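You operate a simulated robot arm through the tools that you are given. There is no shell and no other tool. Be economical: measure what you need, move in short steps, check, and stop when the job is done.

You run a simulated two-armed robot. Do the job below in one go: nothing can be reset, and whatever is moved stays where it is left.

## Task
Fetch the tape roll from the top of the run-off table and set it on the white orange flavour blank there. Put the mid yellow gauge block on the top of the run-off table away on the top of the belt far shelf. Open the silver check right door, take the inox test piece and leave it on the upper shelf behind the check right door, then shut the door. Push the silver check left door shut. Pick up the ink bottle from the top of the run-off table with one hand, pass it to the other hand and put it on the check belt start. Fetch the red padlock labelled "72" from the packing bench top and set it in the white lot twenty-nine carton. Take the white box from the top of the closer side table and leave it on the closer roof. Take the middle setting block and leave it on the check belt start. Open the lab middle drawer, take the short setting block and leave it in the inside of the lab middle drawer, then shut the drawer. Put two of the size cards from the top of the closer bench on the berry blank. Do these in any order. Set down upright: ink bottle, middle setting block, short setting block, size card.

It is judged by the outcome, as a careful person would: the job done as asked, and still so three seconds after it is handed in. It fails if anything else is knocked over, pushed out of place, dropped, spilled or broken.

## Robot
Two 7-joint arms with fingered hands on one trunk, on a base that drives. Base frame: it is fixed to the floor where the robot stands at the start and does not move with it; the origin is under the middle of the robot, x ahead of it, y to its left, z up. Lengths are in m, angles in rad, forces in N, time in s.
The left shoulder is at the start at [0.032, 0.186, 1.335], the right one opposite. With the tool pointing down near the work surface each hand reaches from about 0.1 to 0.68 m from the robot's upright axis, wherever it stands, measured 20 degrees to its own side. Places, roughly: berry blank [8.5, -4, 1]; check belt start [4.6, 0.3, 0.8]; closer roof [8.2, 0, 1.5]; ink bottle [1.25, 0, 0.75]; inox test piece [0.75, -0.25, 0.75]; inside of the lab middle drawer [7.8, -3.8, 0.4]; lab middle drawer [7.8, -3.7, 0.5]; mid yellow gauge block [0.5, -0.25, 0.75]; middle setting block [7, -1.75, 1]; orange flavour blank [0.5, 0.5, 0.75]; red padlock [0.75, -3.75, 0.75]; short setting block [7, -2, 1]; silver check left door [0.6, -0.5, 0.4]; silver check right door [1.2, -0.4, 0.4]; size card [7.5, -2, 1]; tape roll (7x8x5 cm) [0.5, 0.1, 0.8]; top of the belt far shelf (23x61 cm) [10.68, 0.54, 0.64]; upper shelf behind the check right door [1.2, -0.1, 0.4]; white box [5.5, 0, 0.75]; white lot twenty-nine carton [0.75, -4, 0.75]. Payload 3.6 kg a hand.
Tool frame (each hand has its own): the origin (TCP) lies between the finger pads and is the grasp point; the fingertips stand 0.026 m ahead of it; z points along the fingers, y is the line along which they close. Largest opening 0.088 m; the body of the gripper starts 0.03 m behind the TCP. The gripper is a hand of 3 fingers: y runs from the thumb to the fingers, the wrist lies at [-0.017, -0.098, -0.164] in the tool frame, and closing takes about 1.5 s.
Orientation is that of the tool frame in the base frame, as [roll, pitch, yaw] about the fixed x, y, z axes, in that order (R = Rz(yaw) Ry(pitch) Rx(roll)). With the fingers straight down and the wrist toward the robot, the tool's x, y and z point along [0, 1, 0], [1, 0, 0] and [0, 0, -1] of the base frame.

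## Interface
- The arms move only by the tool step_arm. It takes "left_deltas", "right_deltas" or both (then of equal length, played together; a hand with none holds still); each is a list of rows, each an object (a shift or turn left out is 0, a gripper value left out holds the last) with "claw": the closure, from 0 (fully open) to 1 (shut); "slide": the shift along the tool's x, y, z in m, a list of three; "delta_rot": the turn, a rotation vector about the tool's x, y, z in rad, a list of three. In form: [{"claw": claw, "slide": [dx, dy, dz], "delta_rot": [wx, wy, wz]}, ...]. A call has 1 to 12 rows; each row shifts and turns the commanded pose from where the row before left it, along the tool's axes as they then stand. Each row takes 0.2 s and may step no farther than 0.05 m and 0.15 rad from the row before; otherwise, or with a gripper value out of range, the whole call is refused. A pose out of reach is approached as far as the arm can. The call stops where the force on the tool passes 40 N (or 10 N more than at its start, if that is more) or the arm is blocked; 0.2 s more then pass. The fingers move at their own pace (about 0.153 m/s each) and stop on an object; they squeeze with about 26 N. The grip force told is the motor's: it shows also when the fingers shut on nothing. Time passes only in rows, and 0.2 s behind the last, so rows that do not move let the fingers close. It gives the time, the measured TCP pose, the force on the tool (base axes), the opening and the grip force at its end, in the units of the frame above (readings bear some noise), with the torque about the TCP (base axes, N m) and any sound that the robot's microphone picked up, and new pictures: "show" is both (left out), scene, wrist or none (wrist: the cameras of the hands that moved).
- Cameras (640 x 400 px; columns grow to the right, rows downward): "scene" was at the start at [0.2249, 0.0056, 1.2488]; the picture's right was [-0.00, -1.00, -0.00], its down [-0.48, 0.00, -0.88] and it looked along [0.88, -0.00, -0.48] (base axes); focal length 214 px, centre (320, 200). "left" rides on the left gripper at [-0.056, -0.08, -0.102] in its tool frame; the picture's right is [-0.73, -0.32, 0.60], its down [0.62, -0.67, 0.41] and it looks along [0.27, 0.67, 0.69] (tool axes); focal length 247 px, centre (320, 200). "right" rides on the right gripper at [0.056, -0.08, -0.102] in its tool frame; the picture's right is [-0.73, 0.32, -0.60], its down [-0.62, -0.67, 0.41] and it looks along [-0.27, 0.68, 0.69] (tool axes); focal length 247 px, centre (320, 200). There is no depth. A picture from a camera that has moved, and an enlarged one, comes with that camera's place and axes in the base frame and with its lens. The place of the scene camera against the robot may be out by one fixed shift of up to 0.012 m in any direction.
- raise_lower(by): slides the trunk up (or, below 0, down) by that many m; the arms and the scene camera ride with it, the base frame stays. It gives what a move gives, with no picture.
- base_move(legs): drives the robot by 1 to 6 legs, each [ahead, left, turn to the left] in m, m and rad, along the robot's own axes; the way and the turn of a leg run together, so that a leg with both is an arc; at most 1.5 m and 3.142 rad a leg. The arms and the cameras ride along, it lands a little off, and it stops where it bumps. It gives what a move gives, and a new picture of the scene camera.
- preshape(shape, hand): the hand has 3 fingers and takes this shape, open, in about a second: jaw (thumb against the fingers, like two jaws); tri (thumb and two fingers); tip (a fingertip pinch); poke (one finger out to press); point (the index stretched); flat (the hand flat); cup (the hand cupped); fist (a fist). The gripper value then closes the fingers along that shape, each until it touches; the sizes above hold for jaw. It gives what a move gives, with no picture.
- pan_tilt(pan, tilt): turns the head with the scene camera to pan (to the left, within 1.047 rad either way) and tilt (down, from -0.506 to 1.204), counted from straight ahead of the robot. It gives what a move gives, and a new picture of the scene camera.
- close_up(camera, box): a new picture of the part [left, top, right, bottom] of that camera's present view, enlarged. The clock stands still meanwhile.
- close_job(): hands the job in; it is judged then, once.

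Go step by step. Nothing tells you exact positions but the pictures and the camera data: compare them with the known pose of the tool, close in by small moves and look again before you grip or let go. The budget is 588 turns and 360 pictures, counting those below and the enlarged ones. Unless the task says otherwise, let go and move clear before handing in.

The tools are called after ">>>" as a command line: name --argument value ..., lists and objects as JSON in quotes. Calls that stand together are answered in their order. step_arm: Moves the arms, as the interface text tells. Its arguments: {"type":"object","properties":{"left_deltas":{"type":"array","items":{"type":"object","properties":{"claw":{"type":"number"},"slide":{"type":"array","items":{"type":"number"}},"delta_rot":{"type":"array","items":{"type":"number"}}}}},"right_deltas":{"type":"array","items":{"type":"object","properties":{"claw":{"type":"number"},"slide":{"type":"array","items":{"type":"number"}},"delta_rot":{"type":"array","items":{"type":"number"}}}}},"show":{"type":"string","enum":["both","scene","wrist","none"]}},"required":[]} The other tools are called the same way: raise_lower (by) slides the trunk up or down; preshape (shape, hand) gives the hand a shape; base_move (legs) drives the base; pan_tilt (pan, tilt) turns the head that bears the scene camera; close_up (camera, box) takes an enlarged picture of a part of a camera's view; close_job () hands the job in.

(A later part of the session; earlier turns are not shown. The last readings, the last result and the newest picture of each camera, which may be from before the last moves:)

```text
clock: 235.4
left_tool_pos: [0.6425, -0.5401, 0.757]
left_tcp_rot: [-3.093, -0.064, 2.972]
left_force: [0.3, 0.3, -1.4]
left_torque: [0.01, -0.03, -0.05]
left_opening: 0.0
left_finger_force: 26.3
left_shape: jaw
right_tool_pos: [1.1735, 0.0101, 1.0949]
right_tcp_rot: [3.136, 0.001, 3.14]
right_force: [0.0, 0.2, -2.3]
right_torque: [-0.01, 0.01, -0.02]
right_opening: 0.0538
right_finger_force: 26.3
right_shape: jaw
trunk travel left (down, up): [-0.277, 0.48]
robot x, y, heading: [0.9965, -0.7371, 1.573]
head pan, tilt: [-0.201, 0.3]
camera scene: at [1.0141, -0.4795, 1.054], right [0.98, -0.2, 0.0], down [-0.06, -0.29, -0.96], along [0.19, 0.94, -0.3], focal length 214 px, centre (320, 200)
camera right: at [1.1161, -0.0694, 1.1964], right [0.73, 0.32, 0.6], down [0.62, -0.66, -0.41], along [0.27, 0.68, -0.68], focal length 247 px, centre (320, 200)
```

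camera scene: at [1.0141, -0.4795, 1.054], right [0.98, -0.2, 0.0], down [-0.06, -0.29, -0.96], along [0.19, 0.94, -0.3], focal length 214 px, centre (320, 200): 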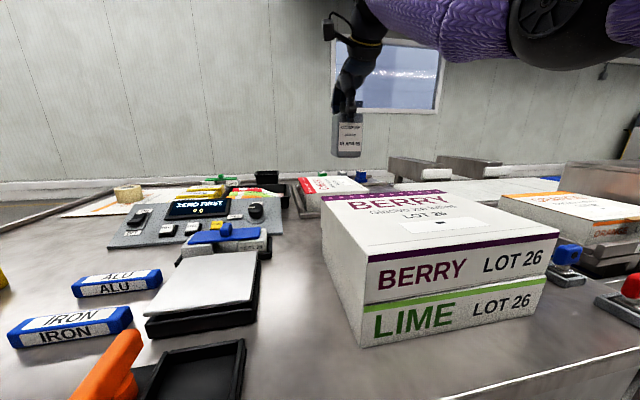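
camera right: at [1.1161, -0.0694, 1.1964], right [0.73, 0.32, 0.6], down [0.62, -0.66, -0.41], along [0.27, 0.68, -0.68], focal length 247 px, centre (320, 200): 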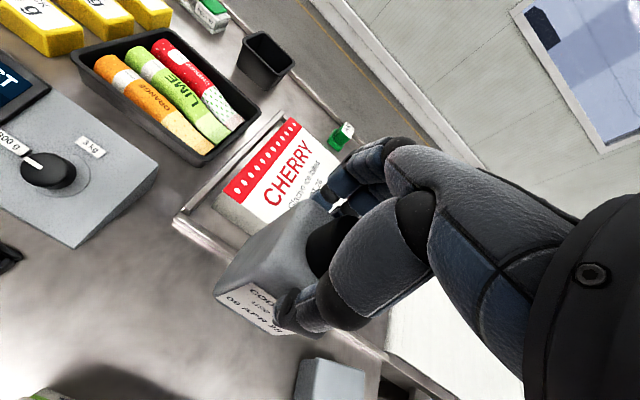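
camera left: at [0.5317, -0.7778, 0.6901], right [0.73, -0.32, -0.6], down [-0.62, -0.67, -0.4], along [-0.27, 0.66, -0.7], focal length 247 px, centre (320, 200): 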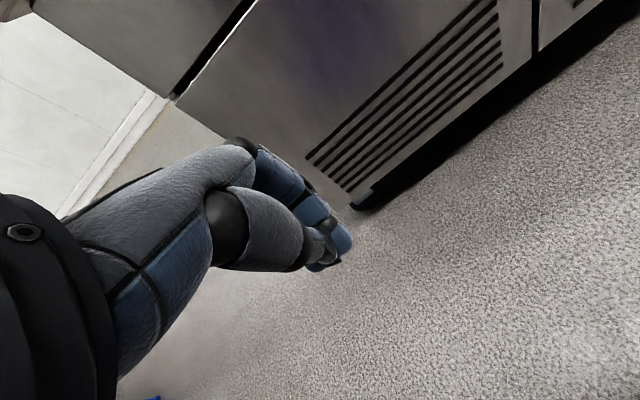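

The bottle is held, but low fingers leave little room for the other hand. I set it back and re-grip only the cap so the body is free for the handover.

>>> step_arm --right_deltas '[{"slide": [0, 0, 0.045]}, {"slide": [0, 0, 0.045]}, {"slide": [0, 0, 0.045]}, {"slide": [0, 0, 0.035]}, {"slide": [0, 0, 0.007]}, {}]' --show "none"

>>> step_arm --right_deltas '[{"slide": [0, 0, 0.003]}, {}]' --show "none"

```text
clock: 236.8
left_tool_pos: [0.6434, -0.5415, 0.7559]
left_tcp_rot: [-3.091, -0.064, 2.971]
left_force: [-0.7, 0.3, -0.9]
left_torque: [0.02, 0.03, 0.01]
left_opening: 0.0
left_finger_force: 26.2
left_shape: jaw
right_tool_pos: [1.1743, 0.0111, 0.917]
right_tcp_rot: [3.135, 0.002, 3.138]
right_force: [0.5, 0.3, -3.3]
right_torque: [-0.01, 0.0, -0.02]
right_opening: 0.0538
right_finger_force: 26.1
right_shape: jaw
trunk travel left (down, up): [-0.277, 0.48]
robot x, y, heading: [1.0039, -0.738, 1.574]
head pan, tilt: [-0.201, 0.3]
```

```text
clock: 237.4
left_tool_pos: [0.6418, -0.5402, 0.7568]
left_tcp_rot: [-3.092, -0.064, 2.97]
left_force: [0.3, -0.2, 0.1]
left_torque: [0.02, 0.05, -0.01]
left_opening: 0.0
left_finger_force: 26.4
left_shape: jaw
right_tool_pos: [1.1751, 0.0118, 0.9141]
right_tcp_rot: [3.137, 0.0, 3.141]
right_force: [0.1, 0.7, -1.9]
right_torque: [-0.01, 0.02, 0.01]
right_opening: 0.0539
right_finger_force: 25.9
right_shape: jaw
trunk travel left (down, up): [-0.277, 0.48]
robot x, y, heading: [0.9981, -0.7422, 1.57]
head pan, tilt: [-0.201, 0.3]
```

>>> step_arm --right_deltas '[{"slide": [0, 0, 0.002]}, {}]' --show "none"

```text
clock: 238.0
left_tool_pos: [0.6417, -0.5421, 0.7546]
left_tcp_rot: [-3.09, -0.063, 2.971]
left_force: [0.0, 0.1, 0.0]
left_torque: [0.02, 0.03, -0.01]
left_opening: 0.0
left_finger_force: 25.8
left_shape: jaw
right_tool_pos: [1.1744, 0.0114, 0.9135]
right_tcp_rot: [3.134, 0.0, -3.14]
right_force: [-2.6, 0.7, 2.7]
right_torque: [-0.06, 0.0, 0.01]
right_opening: 0.0533
right_finger_force: 26.3
right_shape: jaw
trunk travel left (down, up): [-0.277, 0.48]
robot x, y, heading: [0.9979, -0.7379, 1.575]
head pan, tilt: [-0.201, 0.3]
```

Down. Open slightly, rise 24 mm and close on the cap.

>>> step_arm --right_deltas '[{"claw": 0.1}, {}, {}, {"slide": [0, 0, -0.014]}, {"slide": [0, 0, -0.01]}, {"claw": 0.4}, {"claw": 0.7}, {"claw": 1.0}, {}, {}, {}]' --show "wrist"

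```text
clock: 240.4
left_tool_pos: [0.6419, -0.5413, 0.7559]
left_tcp_rot: [-3.091, -0.064, 2.971]
left_force: [-0.5, 0.1, -0.9]
left_torque: [-0.03, 0.01, -0.04]
left_opening: 0.0
left_finger_force: 25.7
left_shape: jaw
right_tool_pos: [1.1742, 0.0122, 0.9356]
right_tcp_rot: [3.135, -0.002, 3.14]
right_force: [0.1, -2.2, 0.8]
right_torque: [-0.06, 0.0, 0.07]
right_opening: 0.0237
right_finger_force: 26.0
right_shape: jaw
trunk travel left (down, up): [-0.277, 0.48]
robot x, y, heading: [0.9937, -0.7399, 1.571]
head pan, tilt: [-0.201, 0.3]
camera right: at [1.1167, -0.0682, 1.037], right [0.74, 0.31, 0.6], down [0.62, -0.66, -0.41], along [0.27, 0.68, -0.68], focal length 247 px, centre (320, 200)
```

right: 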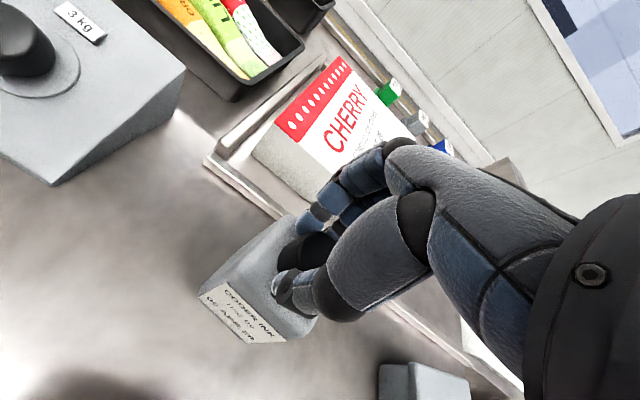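

Cap gripped (0.024). Lift and bring it back toward me over the carton.

>>> step_arm --right_deltas '[{"slide": [0, 0, -0.02]}, {"slide": [0, 0, -0.03]}, {"slide": [0, 0, -0.04]}, {"slide": [0, 0, -0.045]}, {"slide": [0, 0, -0.04]}, {"slide": [0, -0.03, -0.02]}, {"slide": [0, -0.04, 0]}, {"slide": [0, -0.04, 0]}, {"slide": [0, -0.04, 0]}]' --show "both"

```text
clock: 242.4
left_tool_pos: [0.6431, -0.54, 0.7556]
left_tcp_rot: [-3.092, -0.064, 2.97]
left_force: [-0.3, 0.8, -0.6]
left_torque: [0.01, -0.01, -0.04]
left_opening: 0.0001
left_finger_force: 25.6
left_shape: jaw
right_tool_pos: [1.1732, -0.1003, 1.129]
right_tcp_rot: [3.138, 0.0, 3.139]
right_force: [-0.5, 0.4, -3.1]
right_torque: [0.0, -0.01, 0.02]
right_opening: 0.0233
right_finger_force: 25.9
right_shape: jaw
right hand out of reach, approached as far as the arm can: row 9
trunk travel left (down, up): [-0.277, 0.48]
robot x, y, heading: [0.9999, -0.735, 1.576]
head pan, tilt: [-0.201, 0.3]
camera scene: at [1.0143, -0.4788, 1.0537], right [0.98, -0.2, 0.0], down [-0.06, -0.29, -0.96], along [0.19, 0.94, -0.3], focal length 214 px, centre (320, 200)
camera right: at [1.1164, -0.179, 1.2309], right [0.74, 0.31, 0.6], down [0.62, -0.66, -0.41], along [0.27, 0.68, -0.68], focal length 247 px, centre (320, 200)
```

scene: 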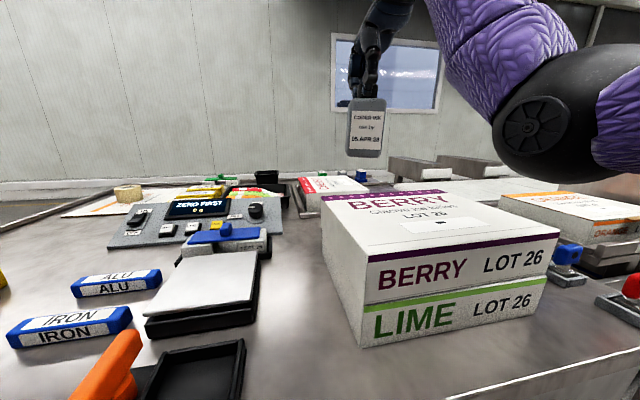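
right: 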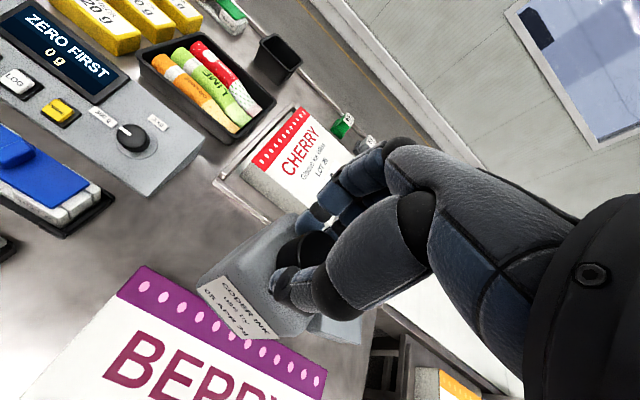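

Held well. Drive back into open space for the handover.

>>> base_move --legs '[[-0.6, 0, 0]]'

>>> raise_lower --by 0.2

>>> step_arm --right_deltas '[{"slide": [0, -0.02, 0.03]}, {"slide": [0, -0.02, 0.03]}, {"slide": [0, -0.03, 0.03]}, {"slide": [0, -0.03, 0.03]}, {"slide": [0, -0.03, 0.03]}, {"slide": [0, 0, 0.03]}, {"slide": [0, 0, 0.03]}, {}, {}, {}]' --left_deltas '[{"claw": 0, "slide": [0, 0.03, 0]}, {"slide": [-0.02, 0.03, 0], "delta_rot": [0, -0.05, -0.1]}, {"slide": [-0.02, 0.03, 0], "delta_rot": [0, 0, -0.07]}, {"delta_rot": [0, -0.15, 0]}, {"delta_rot": [0, -0.15, 0]}, {"delta_rot": [0, -0.15, 0]}, {"delta_rot": [0, -0.15, 0]}, {"delta_rot": [0, -0.15, 0]}, {"delta_rot": [0, -0.15, 0]}, {"delta_rot": [0, -0.15, 0]}]' --show "both"

```text
clock: 245.8
left_tool_pos: [0.6447, -1.1478, 0.7558]
left_tcp_rot: [-3.09, -0.063, 2.975]
left_force: [0.6, -1.0, 0.8]
left_torque: [-0.01, 0.0, -0.01]
left_opening: 0.0
left_finger_force: 26.0
left_shape: jaw
right_tool_pos: [1.1722, -0.7051, 1.1297]
right_tcp_rot: [3.137, 0.001, -3.137]
right_force: [0.4, 0.4, -4.1]
right_torque: [0.0, -0.03, 0.01]
right_opening: 0.0236
right_finger_force: 25.8
right_shape: jaw
trunk travel left (down, up): [-0.277, 0.48]
robot x, y, heading: [1.0012, -1.3453, 1.579]
head pan, tilt: [-0.201, 0.3]
camera scene: at [1.0156, -1.0843, 1.0539], right [0.98, -0.19, 0.0], down [-0.06, -0.29, -0.96], along [0.18, 0.94, -0.3], focal length 214 px, centre (320, 200)
```

scene: 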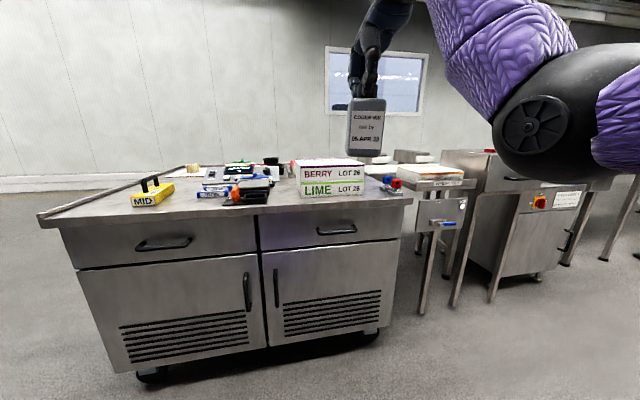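

```text
clock: 248.0
left_tool_pos: [0.6445, -1.1483, 0.9544]
left_tcp_rot: [-3.092, -0.064, 2.98]
left_force: [-0.3, 0.6, -0.5]
left_torque: [-0.02, -0.01, 0.0]
left_opening: 0.0
left_finger_force: 25.7
left_shape: jaw
right_tool_pos: [1.1728, -0.7034, 1.3284]
right_tcp_rot: [3.14, -0.002, -3.136]
right_force: [-0.3, 0.3, -3.9]
right_torque: [0.0, 0.0, 0.01]
right_opening: 0.0233
right_finger_force: 26.4
right_shape: jaw
trunk travel left (down, up): [-0.477, 0.28]
robot x, y, heading: [1.0012, -1.3444, 1.578]
head pan, tilt: [-0.201, 0.3]
```

```text
clock: 250.2
left_tool_pos: [0.6939, -1.0633, 0.9496]
left_tcp_rot: [-3.055, 1.026, -3.06]
left_force: [-0.3, 0.2, 0.2]
left_torque: [0.0, -0.03, 0.01]
left_opening: 0.0876
left_finger_force: 0.0
left_shape: jaw
right_tool_pos: [1.1734, -0.8331, 1.1205]
right_tcp_rot: [3.135, 0.0, -3.137]
right_force: [0.1, -0.6, -3.2]
right_torque: [0.01, -0.01, 0.01]
right_opening: 0.0233
right_finger_force: 26.2
right_shape: jaw
trunk travel left (down, up): [-0.477, 0.28]
robot x, y, heading: [0.998, -1.3428, 1.578]
head pan, tilt: [-0.201, 0.3]
camera scene: at [1.0158, -1.1081, 1.2673], right [0.98, -0.19, 0.0], down [-0.06, -0.29, -0.96], along [0.18, 0.94, -0.3], focal length 214 px, centre (320, 200)
camera right: at [1.1164, -0.9123, 1.2212], right [0.73, 0.32, 0.6], down [0.63, -0.66, -0.41], along [0.26, 0.68, -0.68], focal length 247 px, centre (320, 200)
camera left: at [0.6357, -1.1389, 1.0544], right [0.89, -0.3, 0.33], down [0.04, -0.7, -0.72], along [0.45, 0.65, -0.61], focal length 247 px, centre (320, 200)
```

scene: 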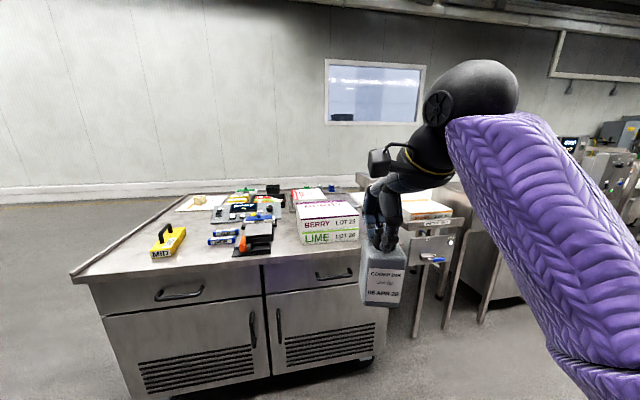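
right: 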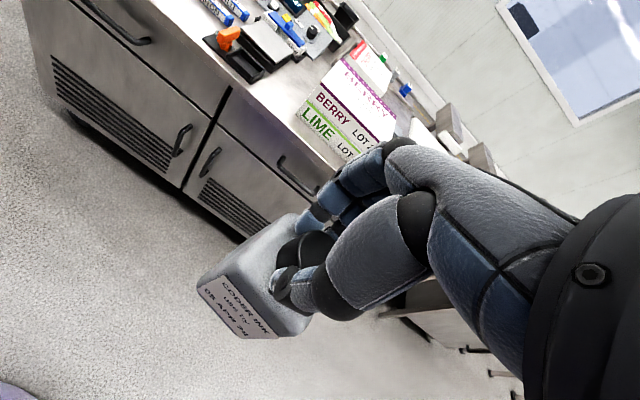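
left: 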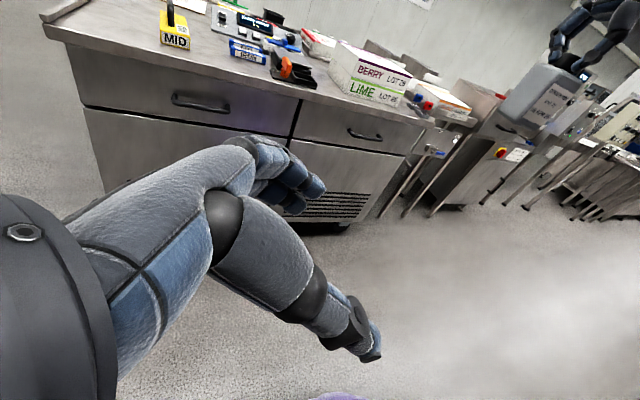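

Left hand now points to the right. Level it a bit more and bring the bottle toward the centre.

>>> step_arm --left_deltas '[{"delta_rot": [0, -0.15, 0]}, {"delta_rot": [0, -0.1, 0]}, {}]' --right_deltas '[{"slide": [0.035, 0, 0]}, {"slide": [0.035, 0, 0]}, {"slide": [0.03, 0, 0]}]' --show "none"

>>> pan_tilt --pan 0 --tilt 0.6

```text
clock: 251.0
left_tool_pos: [0.6945, -1.0646, 0.9495]
left_tcp_rot: [-2.992, 1.277, -2.99]
left_force: [-0.2, -0.2, 0.8]
left_torque: [0.03, 0.01, -0.01]
left_opening: 0.0879
left_finger_force: 0.1
left_shape: jaw
right_tool_pos: [1.0721, -0.8324, 1.1203]
right_tcp_rot: [3.135, -0.002, -3.139]
right_force: [0.0, 0.0, -4.8]
right_torque: [0.01, -0.04, -0.01]
right_opening: 0.0232
right_finger_force: 25.8
right_shape: jaw
trunk travel left (down, up): [-0.477, 0.28]
robot x, y, heading: [1.002, -1.3485, 1.58]
head pan, tilt: [-0.201, 0.3]
```

```text
clock: 251.8
left_tool_pos: [0.6945, -1.0636, 0.9499]
left_tcp_rot: [-2.985, 1.274, -2.985]
left_force: [0.7, -0.1, 0.1]
left_torque: [0.01, 0.03, -0.01]
left_opening: 0.0879
left_finger_force: 0.0
left_shape: jaw
right_tool_pos: [1.0732, -0.8322, 1.1208]
right_tcp_rot: [3.137, 0.001, -3.138]
right_force: [0.3, 0.3, -3.4]
right_torque: [0.02, 0.01, -0.02]
right_opening: 0.0232
right_finger_force: 26.2
right_shape: jaw
trunk travel left (down, up): [-0.477, 0.28]
robot x, y, heading: [1.0037, -1.3445, 1.578]
head pan, tilt: [0.0, 0.6]
camera scene: at [0.997, -1.1115, 1.2399], right [1.0, 0.01, 0.0], down [0.0, -0.56, -0.83], along [-0.01, 0.83, -0.56], focal length 214 px, centre (320, 200)
```

scene: 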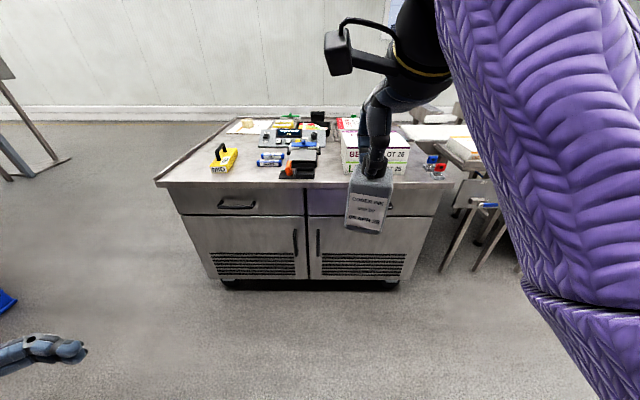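

>>> step_arm --left_deltas '[{"slide": [-0.0194, 0.0289, 0.0266]}, {"slide": [-0.0194, 0.0289, 0.0266]}, {"slide": [-0.0194, 0.0289, 0.0266]}, {"slide": [-0.0194, 0.0289, 0.0266]}, {"slide": [-0.0194, 0.0289, 0.0266]}, {"slide": [-0.0194, 0.0289, 0.0266]}, {"slide": [-0.0194, 0.0289, 0.0266]}, {"slide": [-0.0194, 0.0289, 0.0266]}]' --show "both"

```text
clock: 253.6
left_tool_pos: [0.9416, -0.8257, 1.0265]
left_tcp_rot: [-2.987, 1.272, -2.984]
left_force: [0.0, -0.3, -0.6]
left_torque: [0.0, 0.0, -0.01]
left_opening: 0.0876
left_finger_force: 0.1
left_shape: jaw
right_tool_pos: [1.074, -0.8321, 1.1181]
right_tcp_rot: [3.136, -0.001, -3.135]
right_force: [-0.3, 0.4, -3.4]
right_torque: [0.03, 0.0, 0.0]
right_opening: 0.0232
right_finger_force: 26.0
right_shape: jaw
trunk travel left (down, up): [-0.477, 0.28]
robot x, y, heading: [1.0031, -1.3456, 1.576]
head pan, tilt: [0.0, 0.6]
camera scene: at [0.9978, -1.1108, 1.2397], right [1.0, 0.01, 0.0], down [0.0, -0.57, -0.82], along [-0.01, 0.82, -0.57], focal length 214 px, centre (320, 200)
camera left: at [0.8605, -0.9012, 1.1139], right [0.79, -0.29, 0.54], down [0.22, -0.7, -0.68], along [0.57, 0.66, -0.49], focal length 247 px, centre (320, 200)
```

scene: 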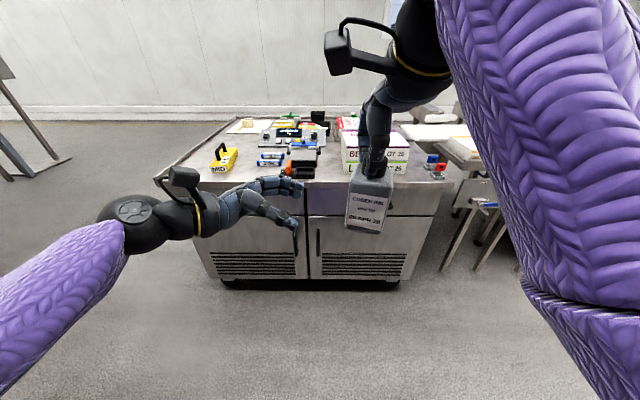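
left: 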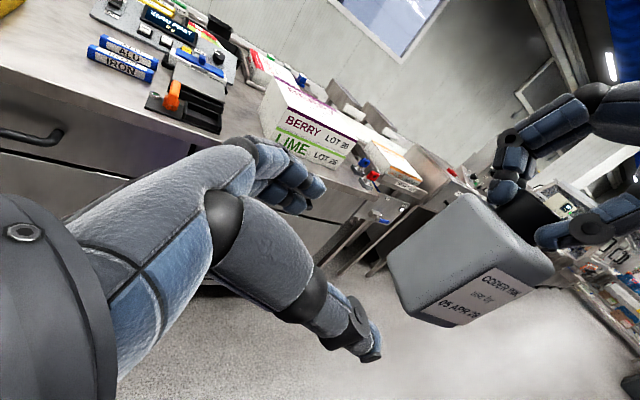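

Aligned. Close in on the bottle from the left.

>>> step_arm --left_deltas '[{"slide": [-0.012, -0.0015, 0.031]}, {"slide": [-0.012, -0.0015, 0.031]}, {"slide": [-0.008, -0.001, 0.02]}, {}]' --show "both"

```text
clock: 254.6
left_tool_pos: [1.0294, -0.8304, 1.0336]
left_tcp_rot: [-2.983, 1.273, -2.981]
left_force: [-0.6, 0.2, 0.3]
left_torque: [0.01, -0.02, -0.02]
left_opening: 0.0875
left_finger_force: 0.1
left_shape: jaw
right_tool_pos: [1.0731, -0.8335, 1.1197]
right_tcp_rot: [3.136, -0.003, -3.135]
right_force: [0.6, 0.3, -3.6]
right_torque: [0.02, 0.01, 0.03]
right_opening: 0.0233
right_finger_force: 26.2
right_shape: jaw
trunk travel left (down, up): [-0.477, 0.28]
robot x, y, heading: [1.0019, -1.3405, 1.58]
head pan, tilt: [0.0, 0.6]
camera scene: at [0.9968, -1.1115, 1.2398], right [1.0, 0.01, 0.0], down [0.0, -0.57, -0.82], along [-0.01, 0.82, -0.57], focal length 214 px, centre (320, 200)
camera left: at [0.9472, -0.9057, 1.1217], right [0.79, -0.29, 0.54], down [0.22, -0.69, -0.69], along [0.57, 0.66, -0.48], focal length 247 px, centre (320, 200)
```

scene: 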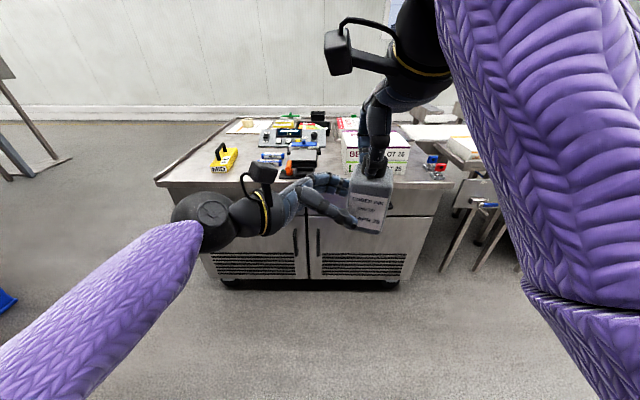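
left: 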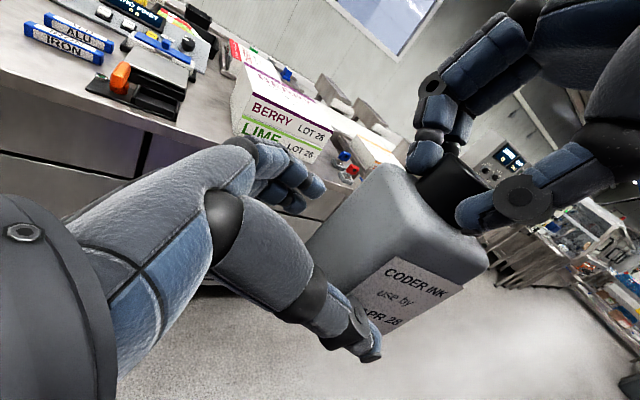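

>>> step_arm --left_deltas '[{"slide": [-0.006, 0, 0.018]}, {"slide": [-0.004, 0, 0.012]}, {}]' --show "both"

>>> close_up --camera "scene" --box '[280, 140, 420, 250]'

```text
clock: 255.4
left_tool_pos: [1.0602, -0.8288, 1.0338]
left_tcp_rot: [-2.988, 1.273, -2.985]
left_force: [-3.5, -2.4, -1.7]
left_torque: [0.07, -0.07, -0.06]
left_opening: 0.0879
left_finger_force: 0.0
left_shape: jaw
right_tool_pos: [1.074, -0.8326, 1.1188]
right_tcp_rot: [3.136, -0.001, -3.139]
right_force: [4.1, 3.7, -2.0]
right_torque: [0.17, -0.17, 0.01]
right_opening: 0.0238
right_finger_force: 25.6
right_shape: jaw
trunk travel left (down, up): [-0.477, 0.28]
robot x, y, heading: [1.003, -1.3408, 1.581]
head pan, tilt: [0.0, 0.6]
camera scene: at [0.9971, -1.1114, 1.2398], right [1.0, 0.01, 0.0], down [0.0, -0.57, -0.82], along [-0.01, 0.82, -0.57], focal length 214 px, centre (320, 200)
camera left: at [0.9787, -0.9053, 1.1214], right [0.79, -0.29, 0.54], down [0.22, -0.7, -0.68], along [0.57, 0.66, -0.49], focal length 247 px, centre (320, 200)
```

scene: 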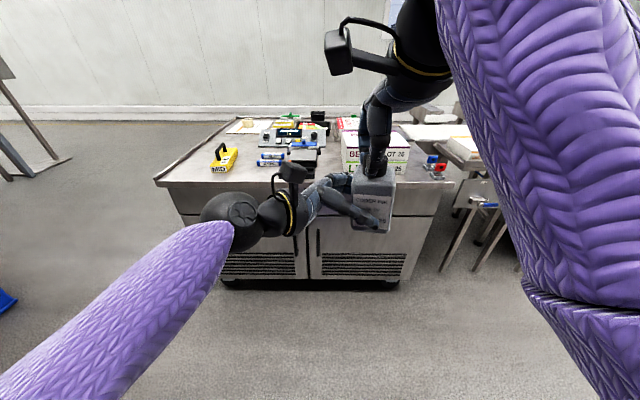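
left: 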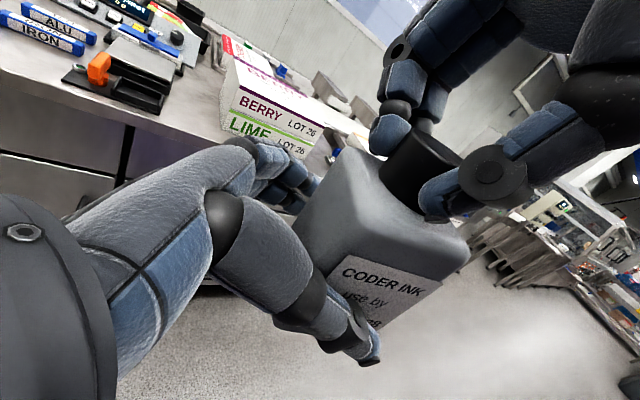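

```text
3.64 times, centred on (350, 195) of scene
camera zoom: at [0.9971, -1.1114, 1.2398], right [1.0, 0.01, 0.0], down [0.0, -0.57, -0.82], along [-0.01, 0.82, -0.57], focal length 780 px, centre (211, 218)
```

zoom: 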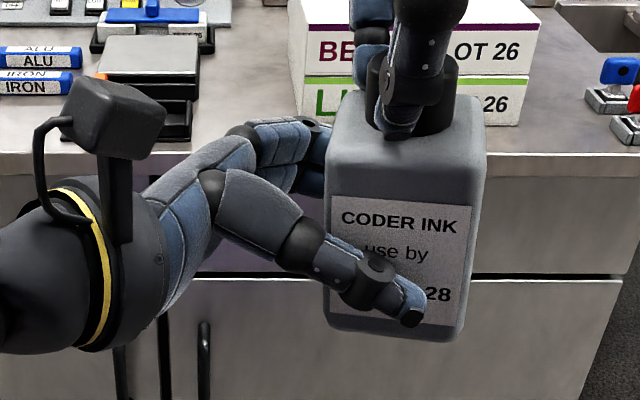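

Thumb in front of the label, fingers behind. Close the left hand on the body.

>>> step_arm --left_deltas '[{"claw": 0.25}, {"claw": 0.5}, {"claw": 0.8}, {"claw": 1}, {}, {}, {}]' --show "scene"

```text
clock: 257.0
left_tool_pos: [1.0609, -0.8303, 1.0348]
left_tcp_rot: [-2.99, 1.275, -2.987]
left_force: [-1.6, -0.5, 0.1]
left_torque: [0.21, -0.01, -0.02]
left_opening: 0.0467
left_finger_force: 26.4
left_shape: jaw
right_tool_pos: [1.074, -0.8324, 1.1183]
right_tcp_rot: [3.136, -0.002, -3.136]
right_force: [0.8, 0.7, -0.1]
right_torque: [-0.13, -0.05, 0.04]
right_opening: 0.0236
right_finger_force: 25.7
right_shape: jaw
trunk travel left (down, up): [-0.477, 0.28]
robot x, y, heading: [1.0, -1.3418, 1.576]
head pan, tilt: [0.0, 0.6]
camera scene: at [0.9972, -1.1115, 1.2398], right [1.0, 0.01, 0.0], down [0.0, -0.57, -0.82], along [-0.01, 0.82, -0.57], focal length 214 px, centre (320, 200)
```

scene: 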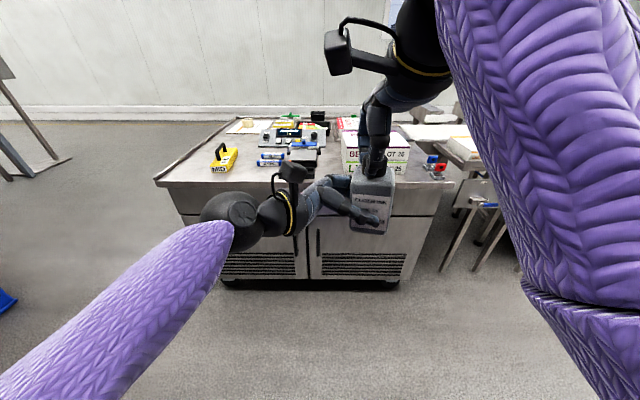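

Left holds it (0.047). Release the right hand and lift it away.

>>> step_arm --right_deltas '[{"claw": 0.6}, {"claw": 0.3}, {"claw": 0}, {}, {}, {"slide": [0, 0, -0.02]}, {"slide": [0, 0, -0.03]}, {"slide": [0, 0, -0.04]}, {"slide": [-0.03, 0, -0.03]}]' --show "both"

```text
clock: 259.0
left_tool_pos: [1.0604, -0.8282, 1.0349]
left_tcp_rot: [-2.986, 1.273, -2.985]
left_force: [-0.2, -0.3, -0.5]
left_torque: [0.05, 0.09, 0.02]
left_opening: 0.0467
left_finger_force: 26.5
left_shape: jaw
right_tool_pos: [1.1075, -0.831, 1.2365]
right_tcp_rot: [3.133, 0.007, 3.139]
right_force: [-0.4, 0.0, -0.4]
right_torque: [0.03, -0.02, 0.01]
right_opening: 0.0878
right_finger_force: 0.0
right_shape: jaw
right hand out of reach, approached as far as the arm can: row 9
trunk travel left (down, up): [-0.477, 0.28]
robot x, y, heading: [0.9991, -1.349, 1.573]
head pan, tilt: [0.0, 0.6]
camera scene: at [0.9974, -1.1115, 1.2398], right [1.0, 0.01, 0.0], down [0.0, -0.57, -0.82], along [-0.01, 0.82, -0.57], focal length 214 px, centre (320, 200)
camera right: at [1.0497, -0.91, 1.3366], right [0.73, 0.31, 0.61], down [0.63, -0.66, -0.41], along [0.27, 0.68, -0.68], focal length 247 px, centre (320, 200)
```

scene: 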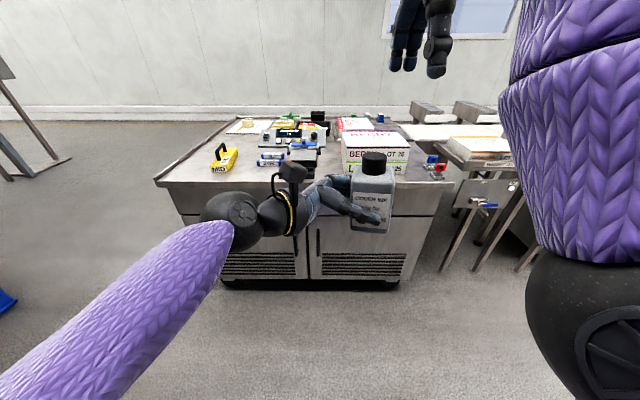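
right: 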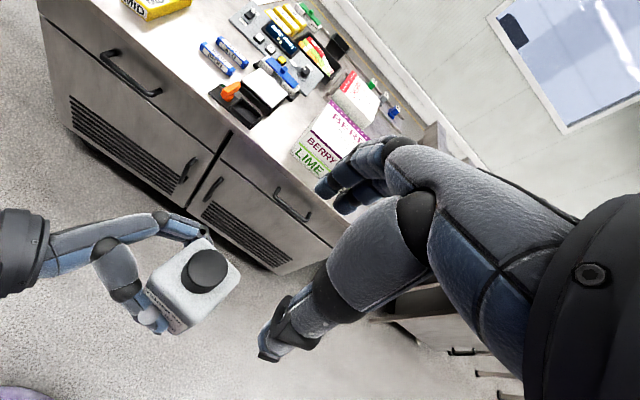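

Handover done. With the bottle in the left hand tucked aside, I do the padlock next with the right hand: turn around to the packing bench.

>>> step_arm --left_deltas '[{"slide": [0.0145, -0.005, -0.046]}, {"slide": [0.0145, -0.005, -0.046]}, {"slide": [0.0145, -0.005, -0.046]}, {"slide": [0.0145, -0.005, -0.046]}, {"slide": [0.0145, -0.005, -0.046]}, {"slide": [0.0145, -0.005, -0.046]}]' --show "none"

>>> base_move --legs '[[0, 0, -1.6], [0, 0, -1.54]]'

>>> pan_tilt --pan 0 --tilt 0.35

```text
clock: 260.4
left_tool_pos: [0.7703, -0.8637, 1.0333]
left_tcp_rot: [-2.991, 1.276, -2.99]
left_force: [0.0, -0.1, 0.2]
left_torque: [0.0, 0.02, 0.04]
left_opening: 0.0468
left_finger_force: 26.4
left_shape: jaw
right_tool_pos: [1.1063, -0.8296, 1.2383]
right_tcp_rot: [3.131, 0.006, -3.141]
right_force: [0.6, -0.1, 0.1]
right_torque: [0.02, -0.02, -0.01]
right_opening: 0.0879
right_finger_force: 0.1
right_shape: jaw
trunk travel left (down, up): [-0.477, 0.28]
robot x, y, heading: [0.999, -1.3409, 1.579]
head pan, tilt: [0.0, 0.6]
```

```text
clock: 268.5
left_tool_pos: [1.2309, -1.8262, 1.0319]
left_tcp_rot: [-2.988, 1.274, 0.152]
left_force: [0.3, -0.2, 0.1]
left_torque: [-0.06, -0.06, 0.02]
left_opening: 0.0471
left_finger_force: 26.3
left_shape: jaw
right_tool_pos: [0.8961, -1.8562, 1.2361]
right_tcp_rot: [3.132, 0.006, -0.005]
right_force: [-0.2, -0.5, -0.7]
right_torque: [-0.01, 0.01, -0.01]
right_opening: 0.0876
right_finger_force: 0.0
right_shape: jaw
trunk travel left (down, up): [-0.477, 0.28]
robot x, y, heading: [1.0003, -1.3434, -1.567]
head pan, tilt: [0.0, 0.6]
camera scene: at [0.9995, -1.5633, 1.2398], right [-1.0, 0.0, 0.0], down [0.0, 0.57, -0.82], along [0.0, -0.82, -0.57], focal length 214 px, centre (320, 200)
```

scene: 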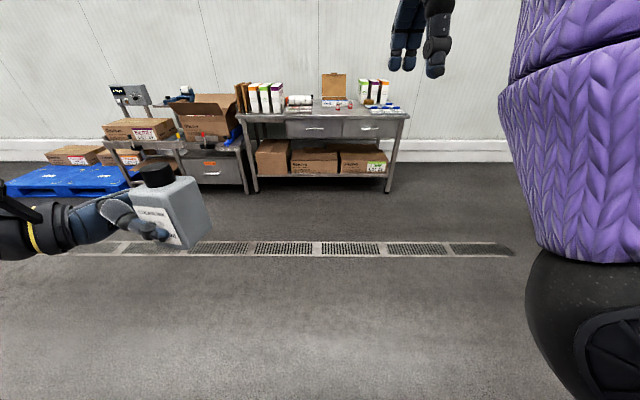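

```text
clock: 269.2
left_tool_pos: [1.2311, -1.8262, 1.0337]
left_tcp_rot: [-2.983, 1.275, 0.155]
left_force: [-0.6, -0.6, 0.1]
left_torque: [-0.05, -0.08, -0.01]
left_opening: 0.0469
left_finger_force: 25.9
left_shape: jaw
right_tool_pos: [0.8942, -1.8559, 1.2362]
right_tcp_rot: [3.131, 0.007, -0.007]
right_force: [-0.6, 0.2, -0.6]
right_torque: [-0.04, -0.02, 0.01]
right_opening: 0.0876
right_finger_force: 0.1
right_shape: jaw
trunk travel left (down, up): [-0.477, 0.28]
robot x, y, heading: [1.0023, -1.3439, -1.568]
head pan, tilt: [0.0, 0.351]
camera scene: at [0.9996, -1.568, 1.2625], right [-1.0, 0.0, 0.0], down [0.0, 0.34, -0.94], along [0.0, -0.94, -0.34], focal length 214 px, centre (320, 200)
```

scene: 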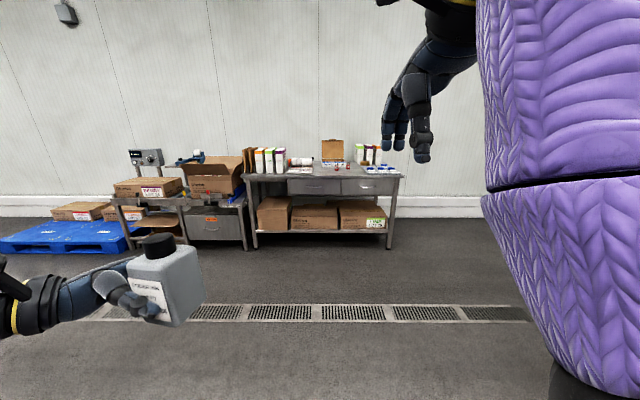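

>>> base_move --legs '[[1.3, 0, 0]]'

>>> pan_tilt --pan -0.1 --tilt 0.6

>>> close_up --camera "scene" --box '[180, 60, 500, 260]'

```text
clock: 275.7
left_tool_pos: [1.2319, -3.1205, 1.0329]
left_tcp_rot: [-2.989, 1.274, 0.146]
left_force: [-0.7, -0.6, -0.4]
left_torque: [-0.07, -0.03, 0.03]
left_opening: 0.0469
left_finger_force: 26.2
left_shape: jaw
right_tool_pos: [0.8957, -3.149, 1.2365]
right_tcp_rot: [3.133, 0.007, -0.009]
right_force: [0.0, 0.1, -0.2]
right_torque: [0.01, 0.03, -0.01]
right_opening: 0.0875
right_finger_force: 0.1
right_shape: jaw
trunk travel left (down, up): [-0.477, 0.28]
robot x, y, heading: [1.0075, -2.6347, -1.574]
head pan, tilt: [0.0, 0.351]
camera scene: at [1.0015, -2.8618, 1.2625], right [-1.0, 0.0, 0.0], down [0.0, 0.34, -0.94], along [0.0, -0.94, -0.34], focal length 214 px, centre (320, 200)
```

scene: 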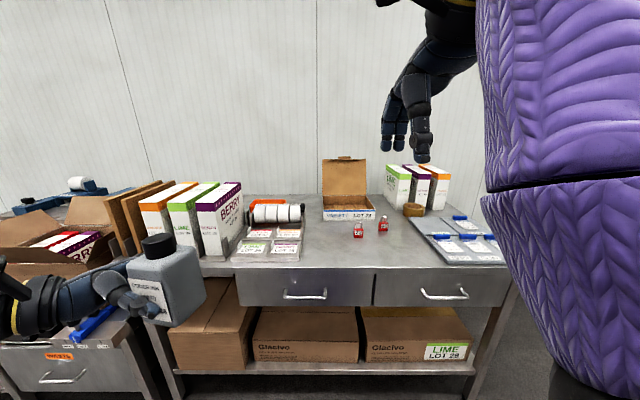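

```text
clock: 276.5
left_tool_pos: [1.2307, -3.1193, 1.0344]
left_tcp_rot: [-2.982, 1.274, 0.154]
left_force: [0.5, 0.5, -0.2]
left_torque: [-0.02, -0.05, 0.01]
left_opening: 0.0468
left_finger_force: 25.7
left_shape: jaw
right_tool_pos: [0.895, -3.1492, 1.237]
right_tcp_rot: [3.133, 0.006, -0.009]
right_force: [0.3, 0.1, -0.5]
right_torque: [-0.04, 0.02, 0.03]
right_opening: 0.0879
right_finger_force: 0.0
right_shape: jaw
trunk travel left (down, up): [-0.477, 0.28]
robot x, y, heading: [1.0063, -2.6357, -1.569]
head pan, tilt: [-0.099, 0.6]
camera scene: at [0.9927, -2.8563, 1.2399], right [-1.0, 0.1, 0.0], down [0.06, 0.56, -0.83], along [-0.08, -0.82, -0.56], focal length 214 px, centre (320, 200)
```

scene: 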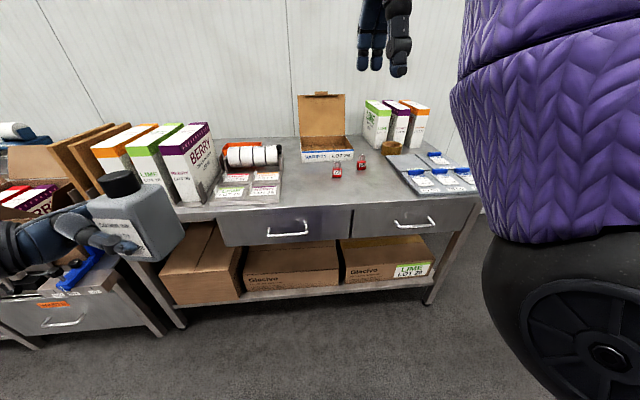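

```text
2.00 times, centred on (340, 160) of scene
camera zoom: at [0.9927, -2.8563, 1.2399], right [-1.0, 0.1, 0.0], down [0.06, 0.56, -0.83], along [-0.08, -0.82, -0.56], focal length 429 px, centre (280, 280)
```

zoom: 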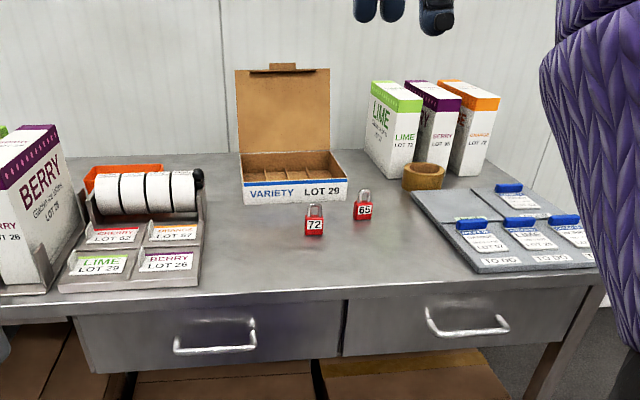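

Padlock "72" stands near [0.84, −3.67] in front of the VARIETY LOT 29 carton. First tuck the bottle hand back and up so it clears the boxes on the left.

>>> step_arm --left_deltas '[{"slide": [-0.03, -0.035, 0]}, {"slide": [-0.03, -0.035, 0]}, {"slide": [-0.03, -0.035, 0]}, {"slide": [-0.02, -0.04, 0]}, {"slide": [0, -0.04, 0]}]' --right_deltas '[{"slide": [0, 0, 0.04]}, {"slide": [0, 0, 0.04]}, {"slide": [0, 0, 0.04]}, {}, {}]' --show "none"

>>> base_move --legs '[[0.25, 0, 0]]'

```text
clock: 277.3
left_tool_pos: [1.2068, -3.0208, 1.1188]
left_tcp_rot: [-2.985, 1.272, 0.152]
left_force: [0.9, 0.7, -3.1]
left_torque: [-0.01, -0.03, -0.01]
left_opening: 0.047
left_finger_force: 25.9
left_shape: jaw
right_tool_pos: [0.8791, -3.1825, 1.1998]
right_tcp_rot: [2.967, 0.02, -0.036]
right_force: [0.2, 0.4, -0.2]
right_torque: [0.03, 0.01, -0.01]
right_opening: 0.0879
right_finger_force: 0.0
right_shape: jaw
trunk travel left (down, up): [-0.477, 0.28]
robot x, y, heading: [1.0028, -2.6402, -1.569]
head pan, tilt: [-0.099, 0.6]
stopped in row 4 (right hand): the arm was blocked; the commanded pose is now the measured one
```

```text
clock: 279.2
left_tool_pos: [1.2076, -3.2741, 1.1194]
left_tcp_rot: [-2.982, 1.274, 0.153]
left_force: [-0.7, -0.1, -3.3]
left_torque: [0.0, -0.04, -0.01]
left_opening: 0.0468
left_finger_force: 26.1
left_shape: jaw
right_tool_pos: [0.879, -3.4349, 1.2005]
right_tcp_rot: [2.968, 0.018, -0.035]
right_force: [0.6, -0.7, -0.2]
right_torque: [0.01, -0.01, -0.01]
right_opening: 0.0881
right_finger_force: 0.0
right_shape: jaw
trunk travel left (down, up): [-0.477, 0.28]
robot x, y, heading: [1.0065, -2.888, -1.566]
head pan, tilt: [-0.099, 0.6]
camera scene: at [0.9926, -3.109, 1.2396], right [-0.99, 0.1, 0.0], down [0.06, 0.56, -0.82], along [-0.08, -0.82, -0.57], focal length 214 px, centre (320, 200)
```

scene: 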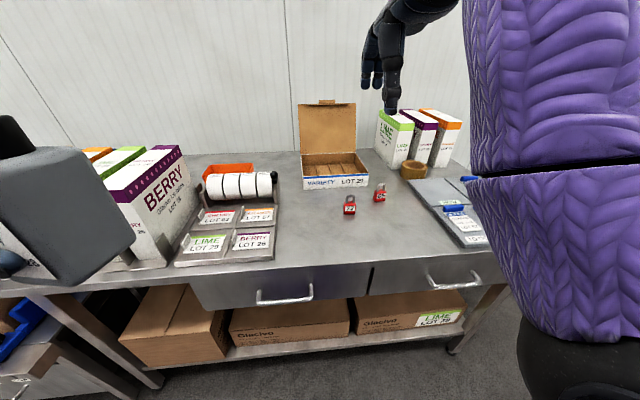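

>>> base_move --legs '[[0.14, 0, 0]]'

>>> step_arm --right_deltas '[{"slide": [0.01, 0.02, 0.02], "delta_rot": [0.1, -0.01, -0.03]}, {"slide": [0.01, 0.02, 0.03], "delta_rot": [0.07, 0, 0]}, {"slide": [0.01, 0.01, 0.04]}, {"slide": [0, 0, 0.04]}, {"slide": [0, 0, 0.04]}]' --show "both"

```text
clock: 280.5
left_tool_pos: [1.2073, -3.4145, 1.1194]
left_tcp_rot: [-2.981, 1.273, 0.152]
left_force: [-0.2, 0.3, -4.2]
left_torque: [-0.04, -0.04, -0.03]
left_opening: 0.0472
left_finger_force: 25.8
left_shape: jaw
right_tool_pos: [0.8797, -3.5752, 1.1996]
right_tcp_rot: [2.969, 0.023, -0.04]
right_force: [0.0, -0.2, -0.3]
right_torque: [0.04, -0.04, -0.02]
right_opening: 0.0877
right_finger_force: 0.0
right_shape: jaw
trunk travel left (down, up): [-0.477, 0.28]
robot x, y, heading: [1.0041, -3.0296, -1.571]
head pan, tilt: [-0.099, 0.6]
camera scene: at [0.9924, -3.2495, 1.2395], right [-0.99, 0.1, 0.0], down [0.06, 0.56, -0.82], along [-0.08, -0.82, -0.57], focal length 214 px, centre (320, 200)
```

scene: 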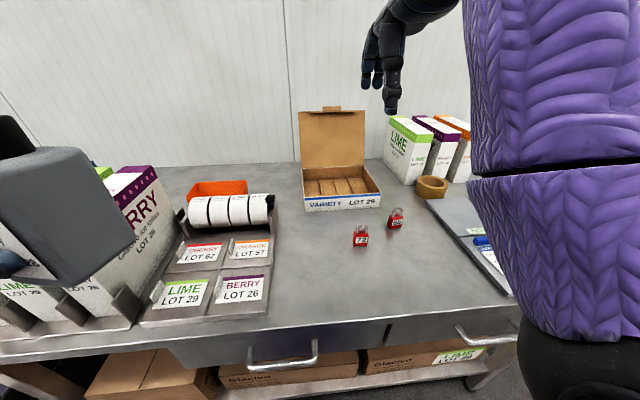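

```text
clock: 281.7
left_tool_pos: [1.2078, -3.4132, 1.1185]
left_tcp_rot: [-2.987, 1.274, 0.147]
left_force: [0.3, -0.6, -3.9]
left_torque: [-0.04, -0.05, -0.02]
left_opening: 0.047
left_finger_force: 25.8
left_shape: jaw
right_tool_pos: [0.9007, -3.6302, 1.0354]
right_tcp_rot: [3.137, 0.034, -0.01]
right_force: [0.1, -0.3, -1.3]
right_torque: [0.01, 0.01, 0.01]
right_opening: 0.0878
right_finger_force: 0.0
right_shape: jaw
trunk travel left (down, up): [-0.477, 0.28]
robot x, y, heading: [1.0062, -3.0308, -1.571]
head pan, tilt: [-0.099, 0.6]
camera scene: at [0.9924, -3.2476, 1.2398], right [-0.99, 0.1, 0.0], down [0.06, 0.56, -0.82], along [-0.08, -0.82, -0.57], focal length 214 px, centre (320, 200)
camera right: at [0.9608, -3.5497, 1.1344], right [-0.72, -0.31, 0.62], down [-0.63, 0.67, -0.39], along [-0.3, -0.68, -0.67], focal length 247 px, centre (320, 200)
```

scene: 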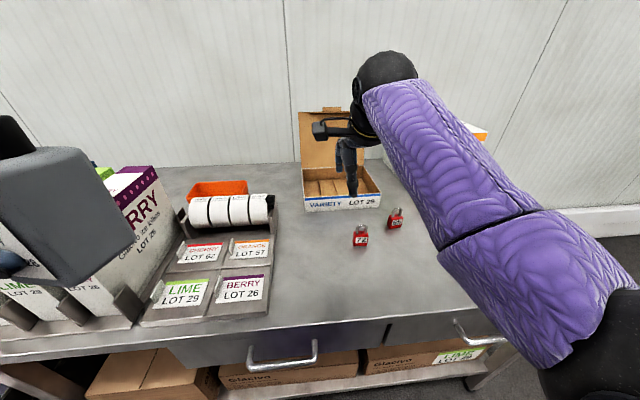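
right: 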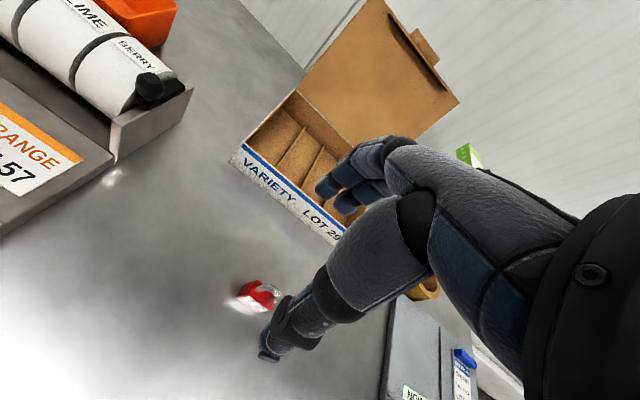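

Padlock 72 is at about [0.843, −3.664, 0.82]. Move above it, half-closed, and look.

>>> step_arm --right_deltas '[{"slide": [-0.03, 0.017, 0.02], "delta_rot": [0, 0.034, 0]}, {"slide": [-0.028, 0.017, 0.03]}, {"claw": 0.3, "slide": [0, 0, 0.045]}, {"slide": [0, 0, 0.03]}, {}]' --show "both"

>>> close_up --camera "scene" --box '[290, 150, 450, 270]'

```text
clock: 282.9
left_tool_pos: [1.2062, -3.4123, 1.1193]
left_tcp_rot: [-2.988, 1.272, 0.146]
left_force: [-0.1, -0.5, -2.9]
left_torque: [-0.03, -0.07, 0.0]
left_opening: 0.0468
left_finger_force: 25.6
left_shape: jaw
right_tool_pos: [0.844, -3.6639, 0.9116]
right_tcp_rot: [3.138, 0.001, -0.008]
right_force: [0.1, -0.8, -0.5]
right_torque: [0.0, 0.03, -0.04]
right_opening: 0.0619
right_finger_force: 0.1
right_shape: jaw
trunk travel left (down, up): [-0.477, 0.28]
robot x, y, heading: [1.0041, -3.0269, -1.566]
head pan, tilt: [-0.099, 0.6]
camera scene: at [0.9925, -3.2475, 1.2399], right [-0.99, 0.1, 0.0], down [0.06, 0.56, -0.82], along [-0.08, -0.82, -0.57], focal length 214 px, centre (320, 200)
camera right: at [0.8997, -3.5833, 1.0127], right [-0.74, -0.31, 0.6], down [-0.62, 0.67, -0.41], along [-0.27, -0.68, -0.68], focal length 247 px, centre (320, 200)
```

scene: 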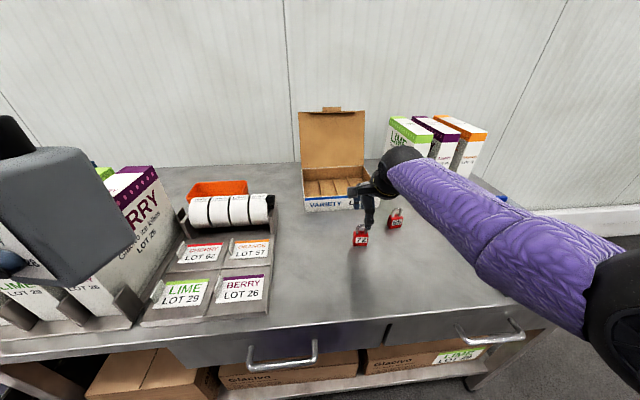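
right: 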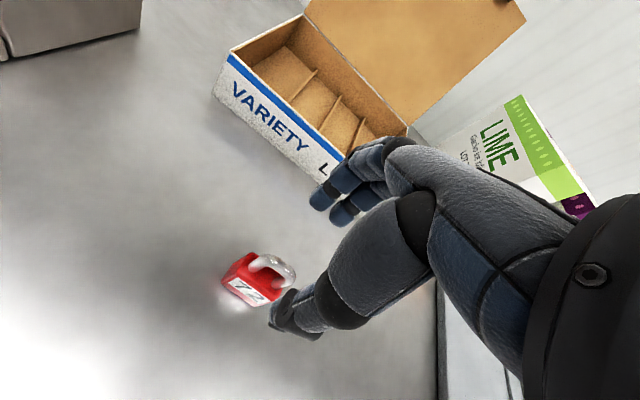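

```text
3.33 times, centred on (370, 210) of scene
camera zoom: at [0.9925, -3.2475, 1.2399], right [-0.99, 0.1, 0.0], down [0.06, 0.56, -0.82], along [-0.08, -0.82, -0.57], focal length 715 px, centre (153, 167)
```

zoom: 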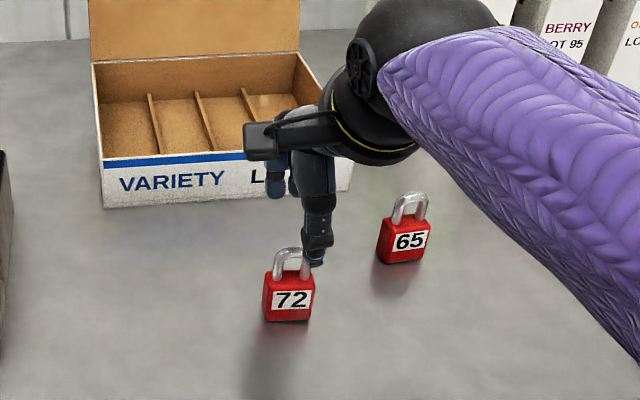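

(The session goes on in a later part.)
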